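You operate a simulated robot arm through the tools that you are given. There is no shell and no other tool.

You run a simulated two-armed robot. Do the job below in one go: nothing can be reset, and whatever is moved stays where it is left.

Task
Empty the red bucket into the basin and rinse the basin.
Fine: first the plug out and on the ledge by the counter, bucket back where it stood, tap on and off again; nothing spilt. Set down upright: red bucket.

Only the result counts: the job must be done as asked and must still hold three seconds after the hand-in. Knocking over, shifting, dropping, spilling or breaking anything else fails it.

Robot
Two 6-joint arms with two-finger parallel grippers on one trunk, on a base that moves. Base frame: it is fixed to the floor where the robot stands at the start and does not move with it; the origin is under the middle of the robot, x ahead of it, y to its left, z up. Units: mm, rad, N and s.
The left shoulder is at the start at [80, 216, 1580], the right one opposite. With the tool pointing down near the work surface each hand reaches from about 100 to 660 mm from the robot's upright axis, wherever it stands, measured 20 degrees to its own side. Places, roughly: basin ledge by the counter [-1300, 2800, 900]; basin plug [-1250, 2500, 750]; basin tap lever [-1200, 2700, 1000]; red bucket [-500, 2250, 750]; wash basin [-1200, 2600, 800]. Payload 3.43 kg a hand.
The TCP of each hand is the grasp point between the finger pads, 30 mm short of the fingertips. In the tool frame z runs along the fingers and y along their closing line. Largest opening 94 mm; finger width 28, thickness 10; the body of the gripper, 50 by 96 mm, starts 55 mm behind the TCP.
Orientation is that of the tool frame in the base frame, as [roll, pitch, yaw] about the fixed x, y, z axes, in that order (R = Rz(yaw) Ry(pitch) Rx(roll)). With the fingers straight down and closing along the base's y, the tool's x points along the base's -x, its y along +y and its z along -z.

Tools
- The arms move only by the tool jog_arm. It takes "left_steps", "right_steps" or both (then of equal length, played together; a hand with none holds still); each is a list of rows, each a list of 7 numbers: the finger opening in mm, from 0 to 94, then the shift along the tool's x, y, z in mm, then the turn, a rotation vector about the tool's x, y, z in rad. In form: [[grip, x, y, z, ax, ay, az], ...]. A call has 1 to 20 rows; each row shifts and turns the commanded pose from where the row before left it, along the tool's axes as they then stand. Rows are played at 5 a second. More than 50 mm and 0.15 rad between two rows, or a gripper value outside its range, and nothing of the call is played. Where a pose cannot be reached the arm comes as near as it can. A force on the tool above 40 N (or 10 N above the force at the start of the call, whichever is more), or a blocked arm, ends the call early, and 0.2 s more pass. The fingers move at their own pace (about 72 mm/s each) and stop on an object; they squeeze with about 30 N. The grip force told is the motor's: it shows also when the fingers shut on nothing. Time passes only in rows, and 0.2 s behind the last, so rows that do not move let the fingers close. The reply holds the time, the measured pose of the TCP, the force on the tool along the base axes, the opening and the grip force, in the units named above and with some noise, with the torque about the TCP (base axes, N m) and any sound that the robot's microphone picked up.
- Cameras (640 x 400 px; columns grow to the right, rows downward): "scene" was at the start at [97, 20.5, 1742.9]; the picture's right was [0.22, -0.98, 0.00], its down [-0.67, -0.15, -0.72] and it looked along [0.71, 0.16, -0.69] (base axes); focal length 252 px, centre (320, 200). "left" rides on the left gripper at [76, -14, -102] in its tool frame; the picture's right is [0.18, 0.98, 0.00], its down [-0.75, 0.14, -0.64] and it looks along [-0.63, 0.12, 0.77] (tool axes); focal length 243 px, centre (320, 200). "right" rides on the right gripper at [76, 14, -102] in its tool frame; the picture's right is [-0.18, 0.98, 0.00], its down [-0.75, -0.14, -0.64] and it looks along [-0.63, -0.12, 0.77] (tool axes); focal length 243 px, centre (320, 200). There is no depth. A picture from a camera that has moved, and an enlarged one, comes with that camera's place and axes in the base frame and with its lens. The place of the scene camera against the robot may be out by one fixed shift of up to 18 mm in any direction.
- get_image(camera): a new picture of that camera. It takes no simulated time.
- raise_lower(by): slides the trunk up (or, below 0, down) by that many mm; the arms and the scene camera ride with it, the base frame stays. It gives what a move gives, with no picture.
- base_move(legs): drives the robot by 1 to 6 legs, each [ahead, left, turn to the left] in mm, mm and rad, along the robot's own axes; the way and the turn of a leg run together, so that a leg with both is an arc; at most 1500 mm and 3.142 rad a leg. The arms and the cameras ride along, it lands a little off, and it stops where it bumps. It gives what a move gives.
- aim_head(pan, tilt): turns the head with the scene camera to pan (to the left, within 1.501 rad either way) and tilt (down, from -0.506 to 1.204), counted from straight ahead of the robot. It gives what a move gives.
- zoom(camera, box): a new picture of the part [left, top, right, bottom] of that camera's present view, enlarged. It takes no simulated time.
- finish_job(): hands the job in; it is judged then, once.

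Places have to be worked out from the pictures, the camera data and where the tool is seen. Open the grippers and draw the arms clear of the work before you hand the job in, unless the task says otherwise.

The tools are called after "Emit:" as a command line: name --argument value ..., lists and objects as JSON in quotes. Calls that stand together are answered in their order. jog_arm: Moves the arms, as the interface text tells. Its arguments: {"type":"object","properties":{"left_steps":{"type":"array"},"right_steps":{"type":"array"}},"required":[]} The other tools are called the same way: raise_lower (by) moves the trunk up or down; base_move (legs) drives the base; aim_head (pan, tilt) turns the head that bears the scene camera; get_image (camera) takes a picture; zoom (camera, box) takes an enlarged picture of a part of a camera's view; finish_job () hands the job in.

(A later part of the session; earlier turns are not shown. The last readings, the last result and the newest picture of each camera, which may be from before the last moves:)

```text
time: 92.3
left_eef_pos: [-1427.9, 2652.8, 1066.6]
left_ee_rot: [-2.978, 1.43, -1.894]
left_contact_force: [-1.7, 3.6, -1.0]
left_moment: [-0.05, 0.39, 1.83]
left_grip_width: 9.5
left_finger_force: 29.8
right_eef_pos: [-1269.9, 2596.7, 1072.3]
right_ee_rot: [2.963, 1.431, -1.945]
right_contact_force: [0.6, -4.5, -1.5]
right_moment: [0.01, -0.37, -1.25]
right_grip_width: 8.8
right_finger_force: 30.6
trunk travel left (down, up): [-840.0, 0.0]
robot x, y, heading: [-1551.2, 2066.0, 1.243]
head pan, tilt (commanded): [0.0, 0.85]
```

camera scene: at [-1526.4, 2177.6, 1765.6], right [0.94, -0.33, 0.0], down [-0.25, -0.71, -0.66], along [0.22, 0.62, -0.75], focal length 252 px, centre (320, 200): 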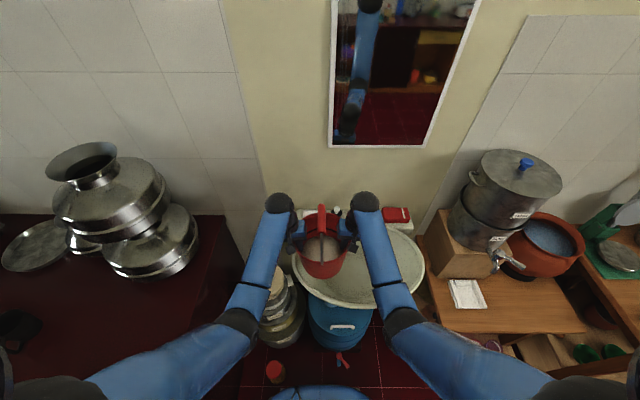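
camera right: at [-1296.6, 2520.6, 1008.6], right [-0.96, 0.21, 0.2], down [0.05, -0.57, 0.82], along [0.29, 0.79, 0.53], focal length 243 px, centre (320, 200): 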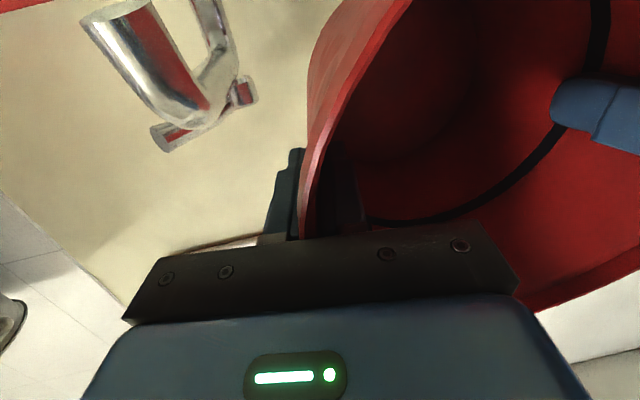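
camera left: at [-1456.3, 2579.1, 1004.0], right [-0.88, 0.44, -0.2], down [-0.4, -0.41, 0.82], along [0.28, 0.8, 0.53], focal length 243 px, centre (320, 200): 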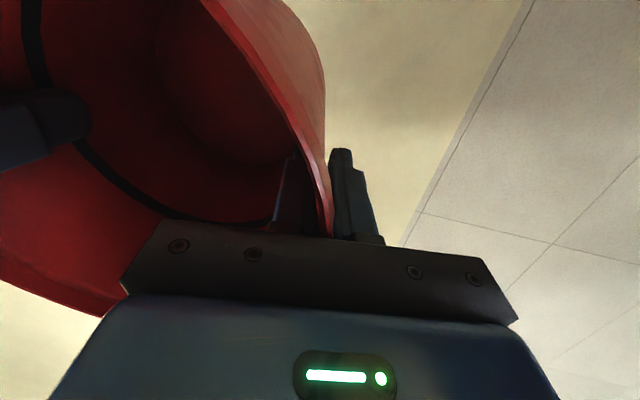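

Back at 82° smoothly. I continue righting the bucket, drawing it back toward me.

Emit:
jog_arm --left_steps '[[0, 0.64, -0.86, -5.19, 0, 0.0646, -0.0108], [0, 0.99, -0.86, -5.14, 0, 0.0646, -0.0108], [0, 6.9, -2.29, -13.77, 0, 0.1292, -0.0215], [0, 8.67, -2.12, -12.75, 0, 0.1292, -0.0215], [0, 10.29, -1.92, -11.53, 0, 0.1292, -0.0215], [0, 11.72, -1.68, -10.11, 0, 0.1292, -0.0215], [0, 0, 0, 0, 0, 0, 0]]' --right_steps '[[0, 0.76, 0.76, -4.58, 0, 0.0646, 0.0108], [0, 1.06, 0.75, -4.52, 0, 0.0646, 0.0108], [0, 6.94, 2.19, -13.15, 0, 0.1292, 0.0215], [0, 8.62, 2.02, -12.13, 0, 0.1292, 0.0215], [0, 10.16, 1.82, -10.92, 0, 0.1292, 0.0215], [0, 11.51, 1.59, -9.53, 0, 0.1292, 0.0215], [0, 0, 0, 0, 0, 0, 0]]'

Emit:
zoom --camera "scene" --box '[220, 170, 440, 330]'

```text
time: 93.9
left_eef_pos: [-1452.7, 2585.3, 1056.0]
left_ee_rot: [-2.984, 0.774, -1.897]
left_contact_force: [-26.5, 15.2, -6.2]
left_moment: [0.4, 1.51, 1.23]
left_grip_width: 10.2
left_finger_force: 30.6
right_eef_pos: [-1293.3, 2532.4, 1057.0]
right_ee_rot: [2.982, 0.776, -1.934]
right_contact_force: [27.7, -15.8, 4.0]
right_moment: [-0.13, -0.71, -0.33]
right_grip_width: 8.3
right_finger_force: 30.5
trunk travel left (down, up): [-840.0, 0.0]
robot x, y, heading: [-1548.6, 2065.7, 1.234]
head pan, tilt (commanded): [0.0, 0.85]
```

```text
2.50 times, centred on (330, 250) of scene
camera zoom: at [-1528.1, 2173.7, 1765.9], right [0.94, -0.33, 0.0], down [-0.25, -0.71, -0.66], along [0.22, 0.62, -0.75], focal length 631 px, centre (295, 75)
```

zoom: 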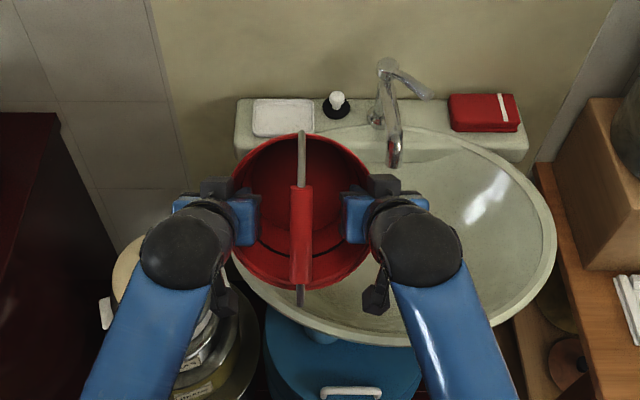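

Empty bucket, plug still in place. There is ~30 N squeeze between the hands; I relieve it before going on.

Emit:
jog_arm --left_steps '[[0, 0, 0.8, 0, 0, 0, 0], [0, 0, 0.8, 0, 0, 0, 0], [0, 0, 0, 0, 0, 0, 0]]' --right_steps '[[0, 0, -0.8, 0, 0, 0, 0], [0, 0, -0.8, 0, 0, 0, 0], [0, 0, 0, 0, 0, 0, 0]]'

```text
time: 94.7
left_eef_pos: [-1451.0, 2584.1, 1055.8]
left_ee_rot: [-2.98, 0.778, -1.894]
left_contact_force: [-18.5, 11.0, -7.4]
left_moment: [0.22, 1.62, 1.27]
left_grip_width: 10.0
left_finger_force: 29.8
right_eef_pos: [-1294.2, 2532.1, 1057.1]
right_ee_rot: [2.975, 0.779, -1.934]
right_contact_force: [20.1, -11.8, 3.3]
right_moment: [-0.03, -0.89, -0.46]
right_grip_width: 8.9
right_finger_force: 30.1
trunk travel left (down, up): [-840.0, 0.0]
robot x, y, heading: [-1549.9, 2068.5, 1.236]
head pan, tilt (commanded): [0.0, 0.85]
```

Emit:
jog_arm --left_steps '[[0, 0, 0.9, 0, 0, 0, 0], [0, 0, 0.9, 0, 0, 0, 0], [0, 0, 0, 0, 0, 0, 0]]' --right_steps '[[0, 0, -0.9, 0, 0, 0, 0], [0, 0, -0.9, 0, 0, 0, 0], [0, 0, 0, 0, 0, 0, 0]]'

```text
time: 95.5
left_eef_pos: [-1452.4, 2585.4, 1055.8]
left_ee_rot: [-2.973, 0.777, -1.894]
left_contact_force: [8.2, 1.4, -3.5]
left_moment: [0.51, 1.67, 1.44]
left_grip_width: 10.8
left_finger_force: 30.0
right_eef_pos: [-1292.8, 2533.8, 1057.4]
right_ee_rot: [2.97, 0.778, -1.935]
right_contact_force: [-9.5, -1.8, 0.2]
right_moment: [-0.43, -1.27, -0.82]
right_grip_width: 8.7
right_finger_force: 30.0
trunk travel left (down, up): [-840.0, 0.0]
robot x, y, heading: [-1547.4, 2066.4, 1.232]
head pan, tilt (commanded): [0.0, 0.85]
```

Tension is now small. I right the bucket fully to upright while drawing it back.

Emit:
jog_arm --left_steps '[[0, 12.75, -1.43, -8.59, 0, 0.1292, -0.0215], [0, 13.78, -1.15, -6.88, 0, 0.1292, -0.0215], [0, 14.57, -0.84, -5.04, 0, 0.1292, -0.0215], [0, 0, 0, 0, 0, 0, 0]]' --right_steps '[[0, 12.88, 1.31, -7.89, 0, 0.1292, 0.0215], [0, 13.82, 1.03, -6.16, 0, 0.1292, 0.0215], [0, 14.52, 0.72, -4.32, 0, 0.1292, 0.0215], [0, 0, 0, 0, 0, 0, 0]]'

```text
time: 96.5
left_eef_pos: [-1467.3, 2541.3, 1047.6]
left_ee_rot: [-2.974, 0.382, -1.894]
left_contact_force: [18.0, -0.9, -3.6]
left_moment: [1.02, 1.89, 0.8]
left_grip_width: 11.8
left_finger_force: 29.8
right_eef_pos: [-1307.0, 2490.4, 1047.9]
right_ee_rot: [2.973, 0.384, -1.934]
right_contact_force: [-16.5, 1.0, 0.3]
right_moment: [-0.86, -1.55, -0.02]
right_grip_width: 8.9
right_finger_force: 30.2
trunk travel left (down, up): [-840.0, 0.0]
robot x, y, heading: [-1547.8, 2066.0, 1.237]
head pan, tilt (commanded): [0.0, 0.85]
```

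Emit:
jog_arm --left_steps '[[0, 15.11, -0.82, -3.12, 0, 0.1292, -0.0215], [0, 15.39, -0.49, -1.14, 0, 0.1292, -0.0215], [0, 15.41, -0.06, 0.85, 0, 0.1184, -0.0197], [0, 0, 0, 0, 0, 0, 0]]' --right_steps '[[0, 14.96, 0.7, -2.43, 0, 0.1292, 0.0215], [0, 15.16, 0.38, -0.47, 0, 0.1292, 0.0215], [0, 15.09, 0.0, 1.49, 0, 0.1184, 0.0197], [0, 0, 0, 0, 0, 0, 0]]'

Emit:
get_image --camera "scene"

Emit:
get_image --camera "left"

Emit:
get_image --camera "right"

```text
time: 97.5
left_eef_pos: [-1482.5, 2498.3, 1036.9]
left_ee_rot: [-2.98, 0.0, -1.893]
left_contact_force: [-10.7, 8.5, -7.1]
left_moment: [1.43, 1.72, 0.18]
left_grip_width: 10.4
left_finger_force: 29.8
right_eef_pos: [-1321.4, 2449.4, 1037.8]
right_ee_rot: [2.979, 0.0, -1.936]
right_contact_force: [10.6, -9.1, 3.1]
right_moment: [-1.17, -0.95, 0.73]
right_grip_width: 10.1
right_finger_force: 30.1
trunk travel left (down, up): [-840.0, 0.0]
robot x, y, heading: [-1550.9, 2066.1, 1.235]
head pan, tilt (commanded): [0.0, 0.85]
```

```text
taken
camera scene: at [-1528.2, 2173.4, 1765.9], right [0.94, -0.33, 0.0], down [-0.25, -0.71, -0.66], along [0.22, 0.62, -0.75], focal length 252 px, centre (320, 200)
```

scene: 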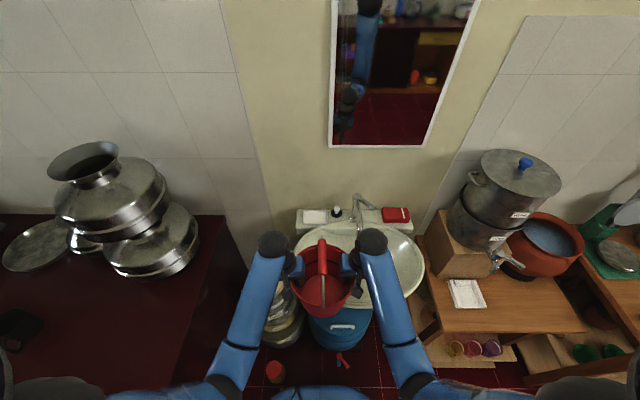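

```text
taken
camera left: at [-1509.7, 2427.7, 1140.3], right [-0.98, 0.13, -0.16], down [0.01, 0.79, 0.61], along [0.21, 0.6, -0.78], focal length 243 px, centre (320, 200)
```

left: 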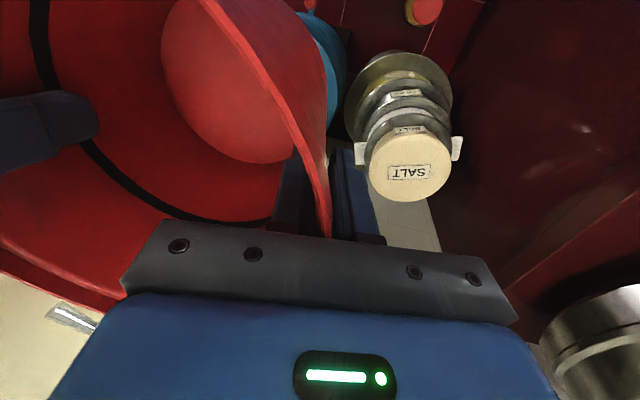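

```text
taken
camera right: at [-1347.1, 2376.6, 1142.0], right [-0.84, 0.52, 0.16], down [0.5, 0.62, 0.61], along [0.22, 0.59, -0.78], focal length 243 px, centre (320, 200)
```

right: 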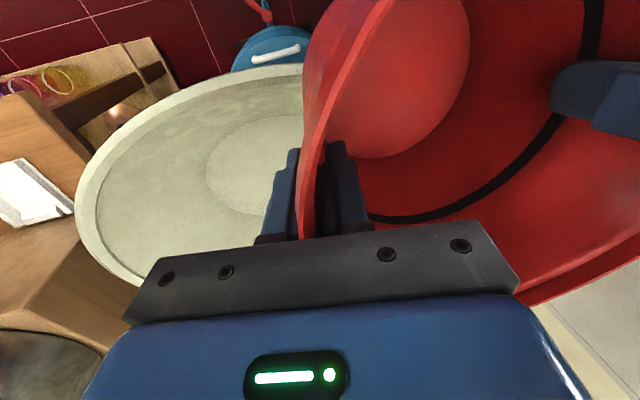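

The bucket is empty, upright and firmly held. I back off 70 mm and drive right to return it to its place at about (-620, 2220).

Emit:
base_move --legs '[[-70, 0, 0], [0, -415, 0]]'

Emit:
base_move --legs '[[0, -414, 0.008]]'

Emit:
get_image --camera "scene"

Emit:
get_image --camera "left"

```text
time: 100.8
left_eef_pos: [-1103.2, 2292.1, 1036.2]
left_ee_rot: [-2.978, 0.003, -1.893]
left_contact_force: [-28.3, 13.4, -8.4]
left_moment: [0.36, 1.94, 0.0]
left_grip_width: 10.6
left_finger_force: 30.1
right_eef_pos: [-942.6, 2242.6, 1038.2]
right_ee_rot: [2.981, 0.004, -1.935]
right_contact_force: [28.8, -12.3, 5.8]
right_moment: [-0.06, -0.94, 0.67]
right_grip_width: 10.2
right_finger_force: 30.2
trunk travel left (down, up): [-840.0, 0.0]
robot x, y, heading: [-1168.3, 1863.3, 1.239]
head pan, tilt (commanded): [0.0, 0.85]
```

```text
time: 103.3
left_eef_pos: [-714.3, 2158.9, 1036.3]
left_ee_rot: [-2.982, 0.004, -1.878]
left_contact_force: [-1.8, 5.7, -6.1]
left_moment: [0.55, 1.98, 0.08]
left_grip_width: 10.6
left_finger_force: 30.5
right_eef_pos: [-553.8, 2108.6, 1038.9]
right_ee_rot: [2.981, 0.004, -1.922]
right_contact_force: [0.9, -5.9, 2.6]
right_moment: [-0.31, -1.39, 0.64]
right_grip_width: 10.0
right_finger_force: 30.4
trunk travel left (down, up): [-840.0, 0.0]
robot x, y, heading: [-777.6, 1728.6, 1.251]
head pan, tilt (commanded): [0.0, 0.85]
```

```text
taken
camera scene: at [-757.8, 1832.6, 1765.9], right [0.95, -0.32, 0.0], down [-0.24, -0.71, -0.66], along [0.21, 0.62, -0.75], focal length 252 px, centre (320, 200)
```

scene: 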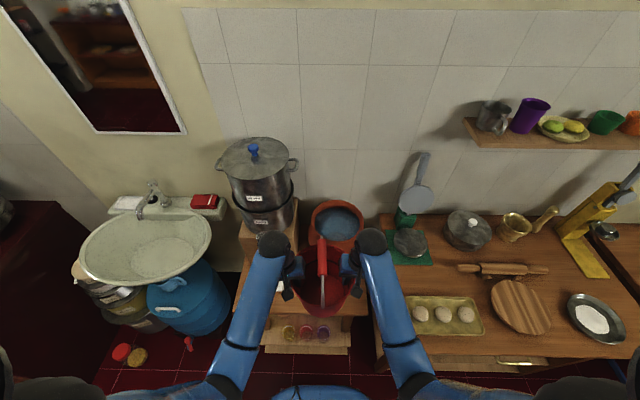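

```text
taken
camera left: at [-741.0, 2086.7, 1139.9], right [-0.98, 0.12, -0.16], down [0.0, 0.79, 0.61], along [0.2, 0.6, -0.77], focal length 243 px, centre (320, 200)
```

left: 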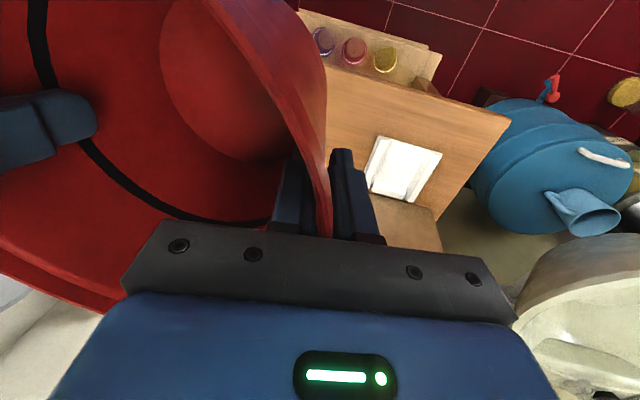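

Midpoint of the hands is 86 mm short and 14 mm right of the target. I drive 62 mm forward and 14 mm left, leaving the last 24 mm for the arms (pot side).

Emit:
base_move --legs '[[62, 14, 0]]'

Emit:
get_image --camera "scene"

```text
time: 104.3
left_eef_pos: [-707.0, 2207.5, 1041.7]
left_ee_rot: [-2.985, 0.013, -1.878]
left_contact_force: [5.7, 2.8, -6.2]
left_moment: [0.65, 2.19, 0.14]
left_grip_width: 10.1
left_finger_force: 30.2
right_eef_pos: [-545.2, 2160.2, 1040.9]
right_ee_rot: [2.976, 0.011, -1.921]
right_contact_force: [-5.6, -3.6, 3.2]
right_moment: [-0.26, -1.47, 0.64]
right_grip_width: 10.0
right_finger_force: 29.8
trunk travel left (down, up): [-840.0, 0.0]
robot x, y, heading: [-766.9, 1784.0, 1.248]
head pan, tilt (commanded): [0.0, 0.85]
```

```text
taken
camera scene: at [-749.0, 1875.1, 1767.2], right [0.95, -0.32, 0.0], down [-0.24, -0.7, -0.67], along [0.21, 0.63, -0.74], focal length 252 px, centre (320, 200)
```

scene: 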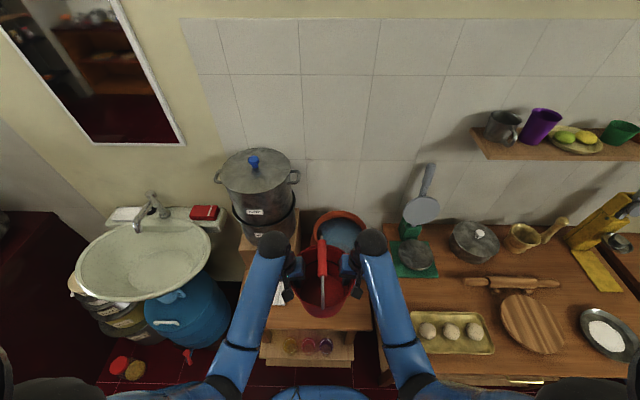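

I let it settle with idle rows and read again.

Emit:
jog_arm --left_steps '[[0, 0, 0, 0, 0, 0, 0], [0, 0, 0, 0, 0, 0, 0], [0, 0, 0, 0, 0, 0, 0], [0, 0, 0, 0, 0, 0, 0]]' --right_steps '[[0, 0, 0, 0, 0, 0, 0], [0, 0, 0, 0, 0, 0, 0], [0, 0, 0, 0, 0, 0, 0], [0, 0, 0, 0, 0, 0, 0]]'

```text
time: 105.3
left_eef_pos: [-707.0, 2219.9, 1036.2]
left_ee_rot: [-2.982, -0.001, -1.879]
left_contact_force: [6.6, 2.5, -6.2]
left_moment: [0.57, 2.19, 0.06]
left_grip_width: 10.4
left_finger_force: 29.8
right_eef_pos: [-545.4, 2172.3, 1036.9]
right_ee_rot: [2.979, 0.001, -1.919]
right_contact_force: [-5.8, -2.7, 2.6]
right_moment: [-0.38, -1.43, 0.67]
right_grip_width: 9.9
right_finger_force: 30.2
trunk travel left (down, up): [-840.0, 0.0]
robot x, y, heading: [-767.3, 1786.5, 1.248]
head pan, tilt (commanded): [0.0, 0.85]
```

Settled: the hands' midpoint is 24.7 mm short and 1.7 mm right of target. I lower 205 mm straight down (to ~20 mm above the table) with the small left correction.

Emit:
jog_arm --left_steps '[[0, 0, 3.14, 18.36, 0, 0, 0], [0, 0, 3.14, 18.36, 0, 0, 0], [0, 0, 3.14, 18.36, 0, 0, 0], [0, 0, 3.14, 18.36, 0, 0, 0], [0, 0, 3.14, 18.36, 0, 0, 0], [0, 0, 3.14, 18.36, 0, 0, 0], [0, 0, 3.14, 18.36, 0, 0, 0], [0, 0, 3.14, 18.36, 0, 0, 0], [0, 0, 3.14, 18.36, 0, 0, 0], [0, 0, 0, 0, 0, 0, 0]]' --right_steps '[[0, 0, -2.84, 18.36, 0, 0, 0], [0, 0, -2.84, 18.36, 0, 0, 0], [0, 0, -2.84, 18.36, 0, 0, 0], [0, 0, -2.84, 18.36, 0, 0, 0], [0, 0, -2.84, 18.36, 0, 0, 0], [0, 0, -2.84, 18.36, 0, 0, 0], [0, 0, -2.84, 18.36, 0, 0, 0], [0, 0, -2.84, 18.36, 0, 0, 0], [0, 0, -2.84, 18.36, 0, 0, 0], [0, 0, 0, 0, 0, 0, 0]]'

Emit:
zoom --camera "scene" --box '[230, 210, 410, 350]'

Emit:
get_image --camera "right"

```text
time: 107.5
left_eef_pos: [-707.9, 2219.1, 869.0]
left_ee_rot: [-2.985, 0.001, -1.879]
left_contact_force: [-7.6, 6.2, -7.1]
left_moment: [0.33, 2.04, 0.04]
left_grip_width: 10.6
left_finger_force: 30.0
right_eef_pos: [-546.4, 2171.5, 867.5]
right_ee_rot: [2.979, 0.002, -1.922]
right_contact_force: [7.6, -6.2, 4.2]
right_moment: [-0.06, -1.22, 0.61]
right_grip_width: 9.5
right_finger_force: 30.4
trunk travel left (down, up): [-840.0, 0.0]
robot x, y, heading: [-768.7, 1788.1, 1.247]
head pan, tilt (commanded): [0.0, 0.85]
```

```text
2.86 times, centred on (320, 280) of scene
camera zoom: at [-747.6, 1892.7, 1765.9], right [0.95, -0.32, 0.0], down [-0.24, -0.71, -0.66], along [0.21, 0.63, -0.75], focal length 721 px, centre (320, -29)
```

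zoom: 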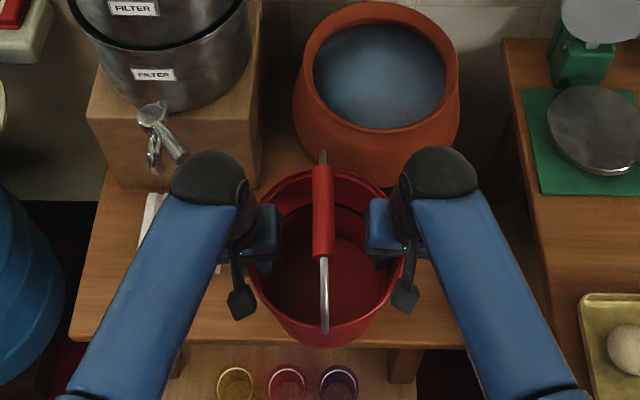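

```text
taken
camera right: at [-571.6, 2098.7, 972.4], right [-0.85, 0.51, 0.16], down [0.49, 0.62, 0.61], along [0.21, 0.6, -0.77], focal length 243 px, centre (320, 200)
```

right: 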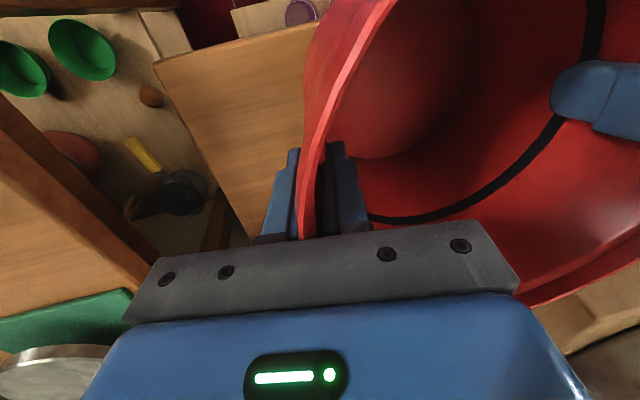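

I lower 30 mm more, then ease 23 mm forward while lowering slightly, to just above the table.

Emit:
jog_arm --left_steps '[[0, 0, 2.5, 14.8, 0, 0, 0], [0, 0, 2.5, 14.8, 0, 0, 0], [0, -7.7, 0.75, 3.95, 0, 0, 0], [0, -7.7, 0.75, 3.95, 0, 0, 0], [0, -7.7, 0.75, 3.95, 0, 0, 0], [0, 0, 0, 0, 0, 0, 0]]' --right_steps '[[0, 0, -2.3, 14.8, 0, 0, 0], [0, 0, -2.3, 14.8, 0, 0, 0], [0, -7.7, -0.55, 3.95, 0, 0, 0], [0, -7.7, -0.55, 3.95, 0, 0, 0], [0, -7.7, -0.55, 3.95, 0, 0, 0], [0, 0, 0, 0, 0, 0, 0]]'

Emit:
zoom --camera "scene" --box '[230, 210, 410, 350]'

```text
time: 108.9
left_eef_pos: [-701.2, 2242.1, 826.7]
left_ee_rot: [-2.983, 0.004, -1.878]
left_contact_force: [1.9, 3.3, -6.8]
left_moment: [0.22, 2.25, 0.02]
left_grip_width: 10.4
left_finger_force: 30.1
right_eef_pos: [-539.7, 2194.2, 827.8]
right_ee_rot: [2.98, 0.002, -1.92]
right_contact_force: [-2.1, -3.5, 3.5]
right_moment: [0.0, -1.47, 0.64]
right_grip_width: 10.1
right_finger_force: 29.6
trunk travel left (down, up): [-840.0, 0.0]
robot x, y, heading: [-770.4, 1789.0, 1.25]
head pan, tilt (commanded): [0.0, 0.85]
```

```text
2.86 times, centred on (320, 280) of scene
camera zoom: at [-747.7, 1892.4, 1765.9], right [0.95, -0.32, 0.0], down [-0.24, -0.71, -0.66], along [0.21, 0.63, -0.75], focal length 721 px, centre (320, -29)
```

zoom: 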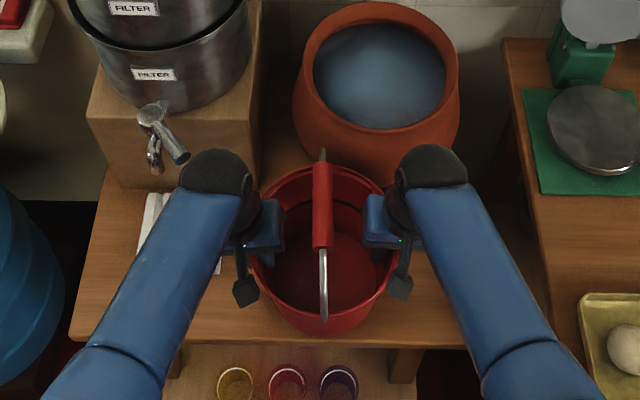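

Position matches the original within ~3 mm. I lower the last ~15 mm gently and watch for table contact.

Emit:
jog_arm --left_steps '[[0, 0, 0.64, 3.95, 0, 0, 0], [0, 0, 0.64, 3.95, 0, 0, 0], [0, 0, 0.48, 2.96, 0, 0, 0], [0, 0, 0, 0, 0, 0, 0]]' --right_steps '[[0, 0, -0.64, 3.95, 0, 0, 0], [0, 0, -0.64, 3.95, 0, 0, 0], [0, 0, -0.48, 2.96, 0, 0, 0], [0, 0, 0, 0, 0, 0, 0]]'

```text
time: 109.9
left_eef_pos: [-700.9, 2241.2, 816.0]
left_ee_rot: [-2.984, 0.003, -1.878]
left_contact_force: [14.6, 0.4, -5.2]
left_moment: [0.64, 2.1, 0.17]
left_grip_width: 10.6
left_finger_force: 30.6
right_eef_pos: [-539.7, 2193.6, 817.0]
right_ee_rot: [2.978, 0.002, -1.92]
right_contact_force: [-14.9, -1.6, 2.5]
right_moment: [-0.42, -1.57, 0.66]
right_grip_width: 10.0
right_finger_force: 30.2
trunk travel left (down, up): [-840.0, 0.0]
robot x, y, heading: [-767.2, 1788.9, 1.252]
head pan, tilt (commanded): [0.0, 0.85]
```

Emit:
jog_arm --left_steps '[[0, 0, 0.3, 1.97, 0, 0, 0], [0, 0, 0.3, 1.97, 0, 0, 0], [0, 0, 0, 0, 0, 0, 0]]' --right_steps '[[0, 0, -0.3, 1.97, 0, 0, 0], [0, 0, -0.3, 1.97, 0, 0, 0], [0, 0, 0, 0, 0, 0, 0]]'

```text
time: 110.7
left_eef_pos: [-700.5, 2240.5, 812.8]
left_ee_rot: [-2.98, 0.007, -1.878]
left_contact_force: [6.8, 1.6, 12.4]
left_moment: [0.62, 2.14, 0.16]
left_grip_width: 10.3
left_finger_force: 29.6
right_eef_pos: [-540.1, 2192.9, 815.3]
right_ee_rot: [2.979, 0.003, -1.92]
right_contact_force: [-8.7, -2.3, 2.5]
right_moment: [-0.11, -1.66, 0.66]
right_grip_width: 10.2
right_finger_force: 29.4
trunk travel left (down, up): [-840.0, 0.0]
robot x, y, heading: [-767.8, 1787.2, 1.247]
head pan, tilt (commanded): [0.0, 0.85]
```

Left side has touched (12 N). I lower the right hand 2 mm more to seat the bucket evenly.

Emit:
jog_arm --left_steps '[[0, 0, 0, 0, 0, 0, 0], [0, 0, 0, 0, 0, 0, 0], [0, 0, 0, 0, 0, 0, 0]]' --right_steps '[[0, 0, -0.16, 1, 0, 0, 0], [0, 0, -0.16, 1, 0, 0, 0], [0, 0, 0, 0, 0, 0, 0]]'

Emit:
get_image --camera "right"

Emit:
zoom --camera "scene" --box '[230, 210, 410, 350]'

```text
time: 111.5
left_eef_pos: [-700.9, 2240.7, 812.7]
left_ee_rot: [-2.985, 0.007, -1.879]
left_contact_force: [6.6, 8.1, 12.4]
left_moment: [1.27, 1.96, 0.15]
left_grip_width: 11.1
left_finger_force: 30.0
right_eef_pos: [-537.7, 2191.1, 812.3]
right_ee_rot: [2.978, 0.006, -1.921]
right_contact_force: [2.6, -5.4, 12.5]
right_moment: [0.34, -1.5, 0.58]
right_grip_width: 9.4
right_finger_force: 30.2
trunk travel left (down, up): [-840.0, 0.0]
robot x, y, heading: [-767.3, 1785.1, 1.248]
head pan, tilt (commanded): [0.0, 0.85]
```

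```text
taken
camera right: at [-563.2, 2119.2, 916.0], right [-0.85, 0.51, 0.16], down [0.49, 0.62, 0.61], along [0.21, 0.6, -0.77], focal length 243 px, centre (320, 200)
```

right: 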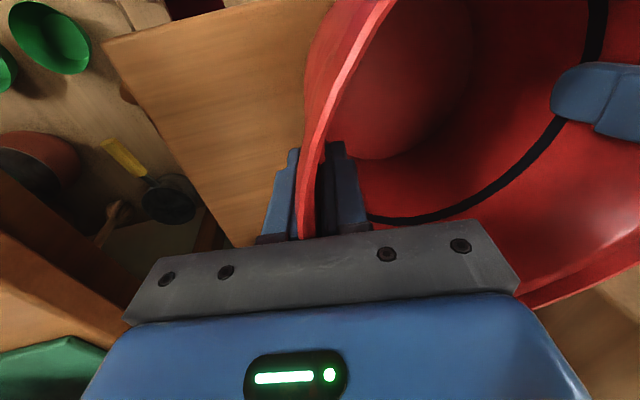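

```text
2.86 times, centred on (320, 280) of scene
camera zoom: at [-746.7, 1888.9, 1766.3], right [0.95, -0.32, 0.0], down [-0.24, -0.71, -0.66], along [0.21, 0.63, -0.75], focal length 721 px, centre (320, -29)
```

zoom: 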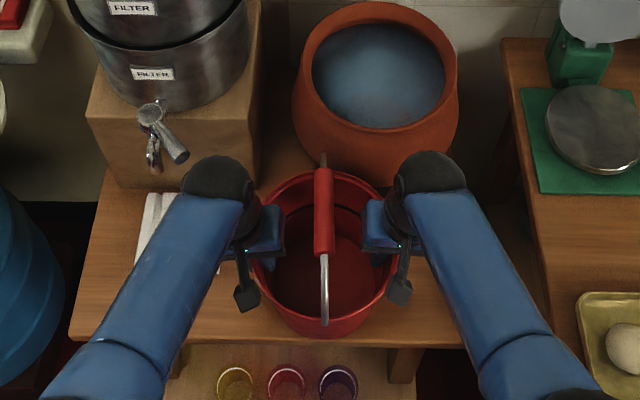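

The bucket is seated evenly (≈12 N on each side) within about 4 mm of where it stood. I ease off 1 mm and open both grippers.

Emit:
jog_arm --left_steps '[[0, 0, -0.16, -1, 0, 0, 0], [20, 0, 0, 0, 0, 0, 0], [40, 0, 0, 0, 0, 0, 0], [60, 0, 0, 0, 0, 0, 0], [60, 0, 0, 0, 0, 0, 0]]' --right_steps '[[0, 0, 0.16, -1, 0, 0, 0], [20, 0, 0, 0, 0, 0, 0], [40, 0, 0, 0, 0, 0, 0], [60, 0, 0, 0, 0, 0, 0], [60, 0, 0, 0, 0, 0, 0]]'

Emit:
get_image --camera "left"

Emit:
get_image --camera "right"

```text
time: 112.7
left_eef_pos: [-701.1, 2240.0, 812.4]
left_ee_rot: [-2.984, 0.003, -1.879]
left_contact_force: [-0.1, 0.7, -0.3]
left_moment: [-0.01, -0.02, 0.03]
left_grip_width: 59.9
left_finger_force: 0.0
right_eef_pos: [-540.3, 2194.5, 812.9]
right_ee_rot: [2.976, 0.004, -1.921]
right_contact_force: [-0.1, -0.8, -1.1]
right_moment: [-0.01, -0.02, -0.01]
right_grip_width: 59.9
right_finger_force: 0.1
trunk travel left (down, up): [-840.0, 0.0]
robot x, y, heading: [-767.2, 1783.8, 1.244]
head pan, tilt (commanded): [0.0, 0.85]
```

```text
taken
camera left: at [-727.4, 2169.3, 915.7], right [-0.98, 0.12, -0.16], down [0.0, 0.79, 0.61], along [0.2, 0.6, -0.77], focal length 243 px, centre (320, 200)
```

left: 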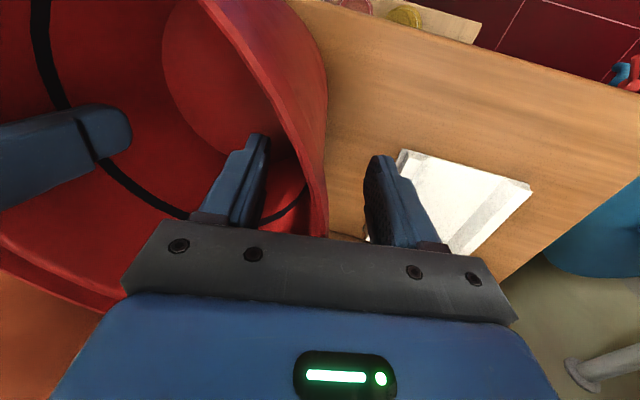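

```text
taken
camera right: at [-564.3, 2120.6, 915.8], right [-0.85, 0.51, 0.16], down [0.49, 0.62, 0.61], along [0.21, 0.6, -0.77], focal length 243 px, centre (320, 200)
```

right: 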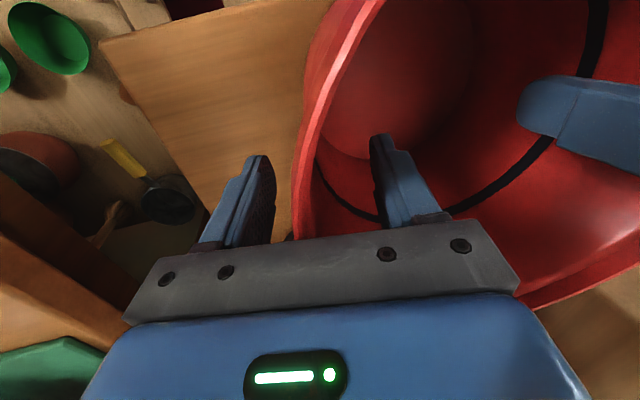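

Released, no forces. I withdraw both hands up along the finger axes, then level the tools again.

Emit:
jog_arm --left_steps '[[60, 0, 0, -20, 0, 0, 0], [60, 0, 0, -25, 0, 0, 0], [60, 0, 0, -25, 0, 0, 0], [60, 0, 0, -30, 0, 0, 0], [60, 0, 0, -40, 0, 0, 0], [60, 20, 0, -35, -0.08, 0, 0], [60, 20, 0, -30, -0.08, 0, 0]]' --right_steps '[[60, 0, 0, -20, 0, 0, 0], [60, 0, 0, -25, 0, 0, 0], [60, 0, 0, -25, 0, 0, 0], [60, 0, 0, -30, 0, 0, 0], [60, 0, 0, -40, 0, 0, 0], [60, 20, 0, -35, 0.08, 0, 0], [60, 20, 0, -30, 0.08, 0, 0]]'

Emit:
get_image --camera "scene"

Emit:
zoom --camera "scene" --box '[230, 210, 410, 350]'

Emit:
get_image --camera "left"

```text
time: 114.3
left_eef_pos: [-744.2, 2210.1, 1014.5]
left_ee_rot: [3.139, 0.002, -1.876]
left_contact_force: [0.1, -0.7, 0.5]
left_moment: [0.0, -0.02, 0.03]
left_grip_width: 60.2
left_finger_force: 0.1
right_eef_pos: [-526.8, 2142.9, 1016.4]
right_ee_rot: [3.141, 0.004, -1.921]
right_contact_force: [-0.4, -1.0, -0.8]
right_moment: [0.03, 0.01, 0.01]
right_grip_width: 60.1
right_finger_force: 0.1
trunk travel left (down, up): [-840.0, 0.0]
robot x, y, heading: [-766.5, 1788.4, 1.249]
head pan, tilt (commanded): [0.0, 0.85]
```

```text
taken
camera scene: at [-748.6, 1889.5, 1766.1], right [0.95, -0.32, 0.0], down [-0.24, -0.71, -0.66], along [0.21, 0.63, -0.75], focal length 252 px, centre (320, 200)
```

scene: 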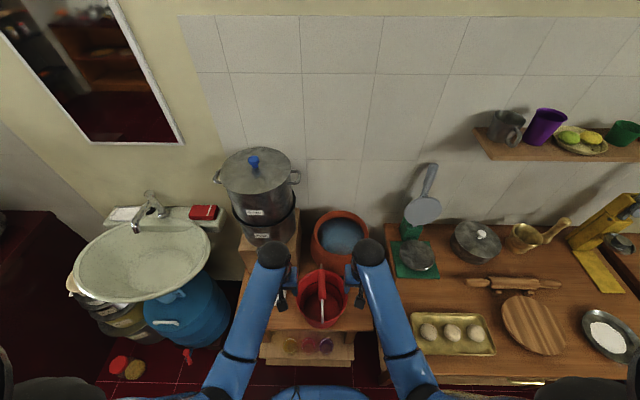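

```text
2.86 times, centred on (320, 280) of scene
camera zoom: at [-748.6, 1889.5, 1766.1], right [0.95, -0.32, 0.0], down [-0.24, -0.71, -0.66], along [0.21, 0.63, -0.75], focal length 721 px, centre (320, -29)
```

zoom: 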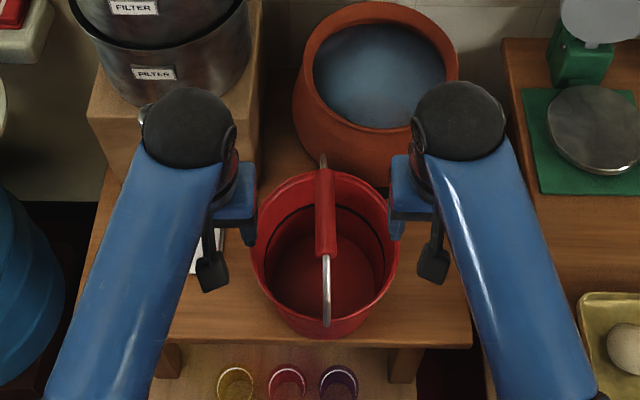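

```text
taken
camera left: at [-754.0, 2133.6, 1117.1], right [-0.99, 0.12, 0.0], down [0.09, 0.76, 0.65], along [0.08, 0.64, -0.76], focal length 243 px, centre (320, 200)
```

left: 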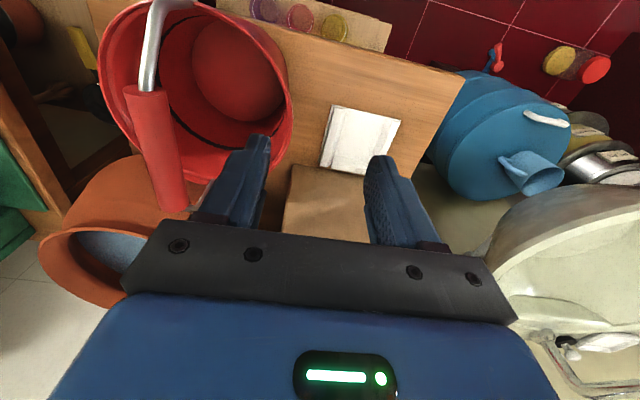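

The bucket stands upright back in its place, hands clear. Now to the tap: I drive left in front of the basin and look at the lever closely.

Emit:
base_move --legs '[[0, 570, -0.012]]'

Emit:
aim_head --pan 0.1 --tilt 0.75

Emit:
get_image --camera "scene"

Emit:
zoom --camera "scene" --box '[230, 170, 390, 290]'

Emit:
get_image --camera "left"

```text
time: 117.6
left_eef_pos: [-1276.5, 2396.0, 1014.2]
left_ee_rot: [3.139, 0.003, -1.889]
left_contact_force: [1.1, 0.2, -0.5]
left_moment: [-0.04, -0.02, -0.02]
left_grip_width: 60.0
left_finger_force: 0.0
right_eef_pos: [-1060.1, 2326.4, 1015.3]
right_ee_rot: [3.135, 0.002, -1.933]
right_contact_force: [-0.2, 0.1, -0.4]
right_moment: [0.02, 0.04, 0.03]
right_grip_width: 60.4
right_finger_force: 0.1
trunk travel left (down, up): [-840.0, 0.0]
robot x, y, heading: [-1311.4, 1971.7, 1.235]
head pan, tilt (commanded): [0.0, 0.85]
```

```text
time: 118.2
left_eef_pos: [-1277.2, 2395.7, 1013.5]
left_ee_rot: [3.14, 0.002, -1.89]
left_contact_force: [0.9, 0.3, -0.1]
left_moment: [0.01, 0.0, 0.01]
left_grip_width: 60.1
left_finger_force: 0.0
right_eef_pos: [-1061.3, 2325.8, 1015.6]
right_ee_rot: [3.138, 0.002, -1.934]
right_contact_force: [0.5, -0.1, 0.3]
right_moment: [-0.02, 0.01, 0.01]
right_grip_width: 60.0
right_finger_force: 0.1
trunk travel left (down, up): [-840.0, 0.0]
robot x, y, heading: [-1308.7, 1970.2, 1.236]
head pan, tilt (commanded): [0.099, 0.75]
```

```text
taken
camera scene: at [-1291.7, 2082.8, 1773.9], right [0.97, -0.23, 0.0], down [-0.16, -0.66, -0.73], along [0.17, 0.71, -0.68], focal length 252 px, centre (320, 200)
```

scene: 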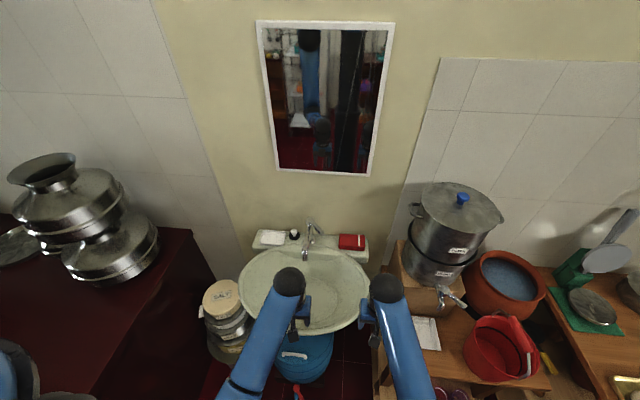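

```text
3.33 times, centred on (310, 230) of scene
camera zoom: at [-1291.7, 2082.8, 1773.9], right [0.97, -0.23, 0.0], down [-0.16, -0.66, -0.73], along [0.17, 0.71, -0.68], focal length 842 px, centre (353, 100)
```

zoom: 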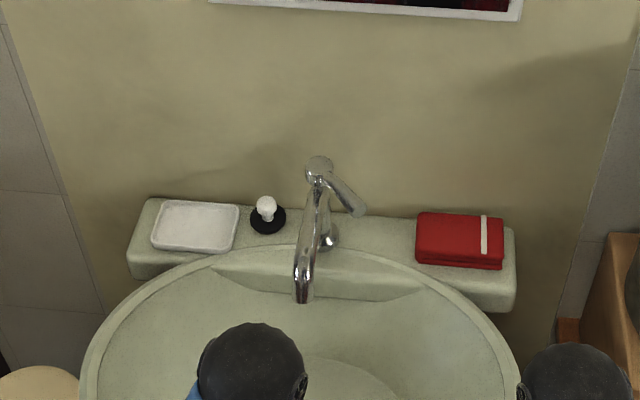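

```text
taken
camera left: at [-1288.3, 2319.8, 1116.4], right [-0.99, 0.13, 0.0], down [0.1, 0.76, 0.64], along [0.08, 0.64, -0.76], focal length 243 px, centre (320, 200)
```

left: 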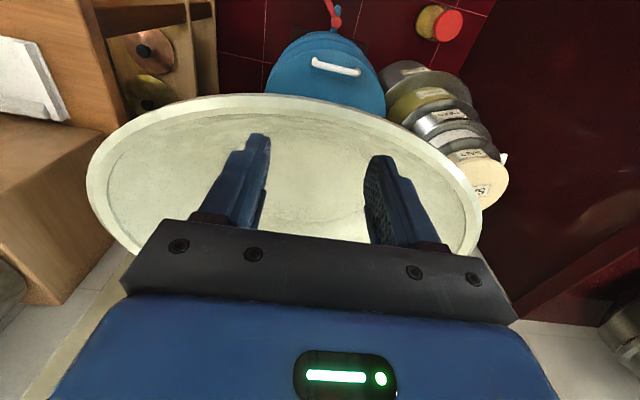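

Emit:
base_move --legs '[[42, 0, 0]]'

Emit:
zoom --camera "scene" --box '[280, 190, 360, 270]'

```text
time: 119.1
left_eef_pos: [-1267.3, 2425.9, 1016.9]
left_ee_rot: [3.137, 0.01, -1.89]
left_contact_force: [-0.6, -1.0, -0.1]
left_moment: [0.03, -0.01, 0.01]
left_grip_width: 60.3
left_finger_force: 0.0
right_eef_pos: [-1050.3, 2357.5, 1018.2]
right_ee_rot: [3.139, 0.01, -1.932]
right_contact_force: [0.1, -0.6, -0.3]
right_moment: [0.08, -0.02, 0.03]
right_grip_width: 60.3
right_finger_force: 0.1
trunk travel left (down, up): [-840.0, 0.0]
robot x, y, heading: [-1294.9, 2006.6, 1.233]
head pan, tilt (commanded): [0.099, 0.75]
```

```text
5.00 times, centred on (320, 230) of scene
camera zoom: at [-1284.4, 2108.6, 1775.0], right [0.97, -0.23, 0.0], down [-0.16, -0.66, -0.74], along [0.17, 0.72, -0.68], focal length 1262 px, centre (320, 50)
```

zoom: 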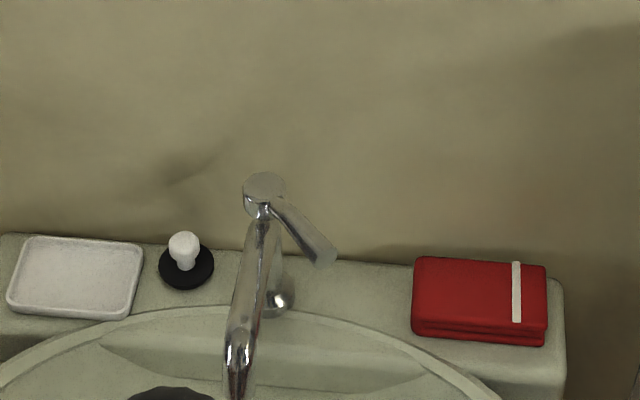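

The lever sits on top of the tap, pointing to the right and toward me. I tilt the left hand so that its camera looks straight at the tap for a close view.

Emit:
jog_arm --left_steps '[[20, 0, 0, 0, 0, -0.13, 0], [20, 0, 0, 0, 0, -0.13, 0], [20, 0, 0, 0, 0, -0.13, 0], [20, 0, 0, 0, 0, -0.13, 0]]'

Emit:
get_image --camera "left"

Emit:
zoom --camera "left" --box '[220, 60, 420, 220]'

```text
time: 120.1
left_eef_pos: [-1264.0, 2435.7, 1014.4]
left_ee_rot: [-3.141, 0.522, -1.892]
left_contact_force: [0.1, -0.3, -0.1]
left_moment: [0.01, -0.02, 0.04]
left_grip_width: 20.1
left_finger_force: 0.0
right_eef_pos: [-1046.8, 2366.1, 1014.7]
right_ee_rot: [3.138, 0.0, -1.933]
right_contact_force: [0.0, 0.3, -0.1]
right_moment: [-0.07, 0.02, 0.02]
right_grip_width: 60.1
right_finger_force: 0.1
trunk travel left (down, up): [-840.0, 0.0]
robot x, y, heading: [-1298.3, 2009.8, 1.236]
head pan, tilt (commanded): [0.099, 0.75]
```

```text
taken
camera left: at [-1288.1, 2320.9, 1064.4], right [-0.98, 0.16, -0.09], down [-0.03, 0.36, 0.93], along [0.18, 0.92, -0.35], focal length 243 px, centre (320, 200)
```

left: 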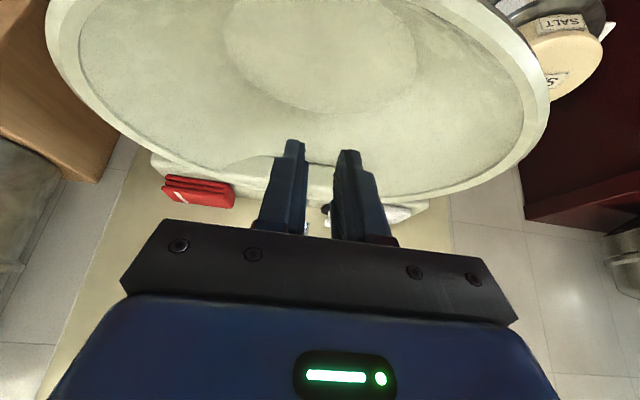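

```text
2.50 times, centred on (320, 140) of left
camera zoom: at [-1288.1, 2320.9, 1064.4], right [-0.98, 0.16, -0.09], down [-0.03, 0.36, 0.93], along [0.18, 0.92, -0.35], focal length 606 px, centre (320, 350)
```

zoom: 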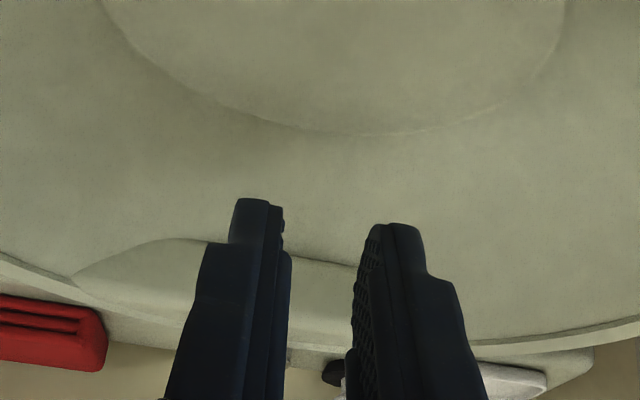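

The tap is hidden behind my fingers from here. I plan to straddle the lever from above with the left fingers (opened 50 mm, tilted 45°) near lever point (e1≈-1946, e2≈2155, z≈1044). First I rise and come over in front of it.

Emit:
jog_arm --left_steps '[[50, 0, 0, 0, 0, -0.131, 0], [50, 0, 0, 0, 0, -0.131, 0], [50, -26.8, -22.5, -26.9, 0, 0, 0], [50, -26.8, -22.5, -26.9, 0, 0, 0], [50, -28.3, 0, 28.2, 0, 0, 0], [50, -28.3, 0, 28.2, 0, 0, 0], [50, -28.3, 0, 28.2, 0, 0, 0]]'

Emit:
get_image --camera "left"

Emit:
zoom --camera "scene" --box '[260, 170, 380, 270]'

```text
time: 121.7
left_eef_pos: [-1182.8, 2535.7, 1089.5]
left_ee_rot: [3.137, 0.784, -1.894]
left_contact_force: [-0.8, 0.7, -0.6]
left_moment: [0.02, 0.03, 0.03]
left_grip_width: 49.9
left_finger_force: 0.0
right_eef_pos: [-1046.2, 2365.4, 1013.5]
right_ee_rot: [3.138, -0.001, -1.934]
right_contact_force: [1.2, 0.5, -1.3]
right_moment: [0.01, 0.04, 0.0]
right_grip_width: 59.8
right_finger_force: 0.1
trunk travel left (down, up): [-840.0, 0.0]
robot x, y, heading: [-1295.6, 2006.4, 1.238]
head pan, tilt (commanded): [0.099, 0.75]
```

```text
taken
camera left: at [-1210.0, 2412.8, 1108.7], right [-0.97, 0.19, -0.13], down [-0.11, 0.12, 0.99], along [0.2, 0.98, -0.1], focal length 243 px, centre (320, 200)
```

left: 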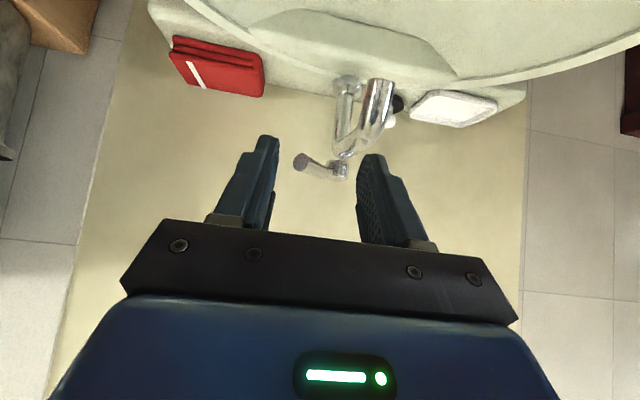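

```text
4.00 times, centred on (320, 220) of scene
camera zoom: at [-1277.8, 2124.0, 1773.7], right [0.97, -0.23, 0.0], down [-0.16, -0.66, -0.73], along [0.17, 0.71, -0.68], focal length 1010 px, centre (320, 120)
```

zoom: 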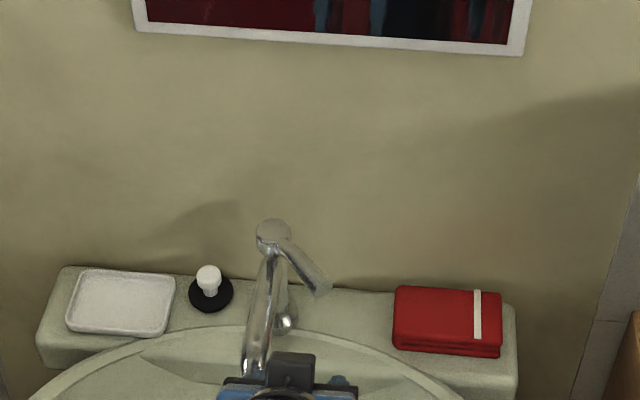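

Now the wrist camera sees the tap well; I zoom in on the lever.

Emit:
zoom --camera "left" --box '[260, 60, 420, 200]'

```text
2.86 times, centred on (340, 130) of left
camera zoom: at [-1210.0, 2412.8, 1108.7], right [-0.97, 0.19, -0.13], down [-0.11, 0.12, 0.99], along [0.2, 0.98, -0.1], focal length 693 px, centre (263, 400)
```

zoom: 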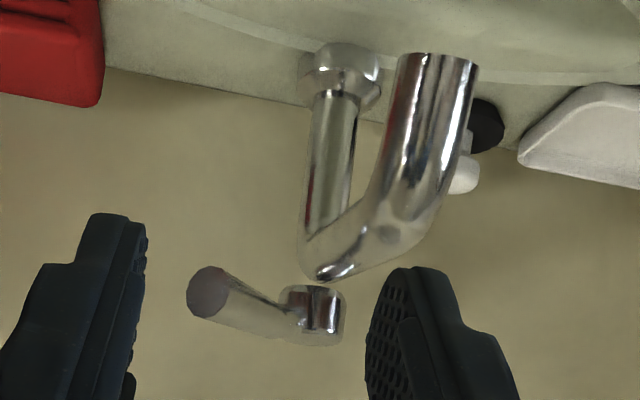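

The lever sits on a vertical hub, so it most likely swings sideways. Lever tip ≈ (e1 -1941, e2 2137, z 1045), hub ≈ (-1996, 2217). I advance above the lever with the fingers straddling it.

Emit:
jog_arm --left_steps '[[46, -30.2, 1.3, 30.1, 0, 0, 0], [46, -30.2, 1.3, 30.1, 0, 0, 0], [46, -30.2, 1.3, 30.1, 0, 0, 0], [46, 0, 0, 0, 0, 0, 0]]'

Emit:
get_image --camera "left"

Emit:
zoom --camera "scene" --box '[260, 170, 380, 270]'

```text
time: 122.7
left_eef_pos: [-1148.3, 2656.1, 1090.5]
left_ee_rot: [3.138, 0.786, -1.892]
left_contact_force: [0.3, -0.4, 0.4]
left_moment: [0.03, -0.06, -0.02]
left_grip_width: 46.2
left_finger_force: 0.0
right_eef_pos: [-1048.6, 2364.1, 1016.3]
right_ee_rot: [3.138, 0.002, -1.935]
right_contact_force: [-0.2, -0.4, 0.5]
right_moment: [0.0, -0.02, 0.0]
right_grip_width: 60.0
right_finger_force: 0.0
trunk travel left (down, up): [-840.0, 0.0]
robot x, y, heading: [-1294.9, 2004.0, 1.231]
head pan, tilt (commanded): [0.099, 0.75]
```

```text
taken
camera left: at [-1174.5, 2533.1, 1109.6], right [-0.97, 0.19, -0.13], down [-0.11, 0.12, 0.99], along [0.2, 0.98, -0.1], focal length 243 px, centre (320, 200)
```

left: 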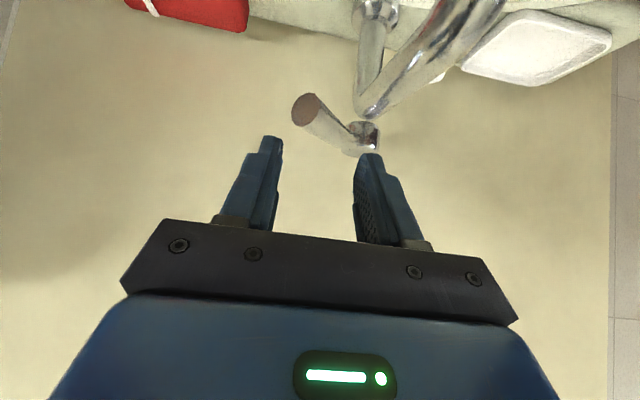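

```text
4.00 times, centred on (320, 220) of scene
camera zoom: at [-1280.2, 2120.6, 1774.0], right [0.97, -0.23, 0.0], down [-0.16, -0.66, -0.73], along [0.17, 0.71, -0.68], focal length 1010 px, centre (320, 120)
```

zoom: 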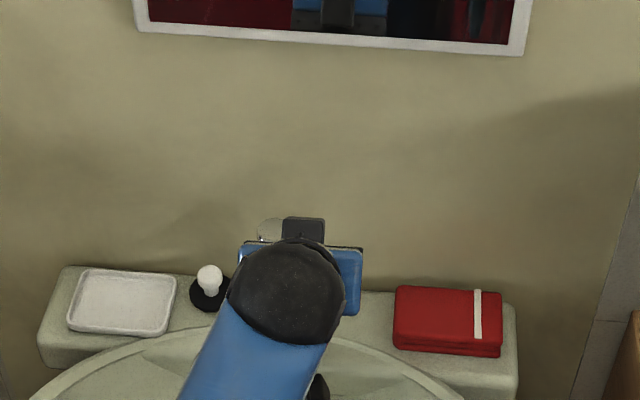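

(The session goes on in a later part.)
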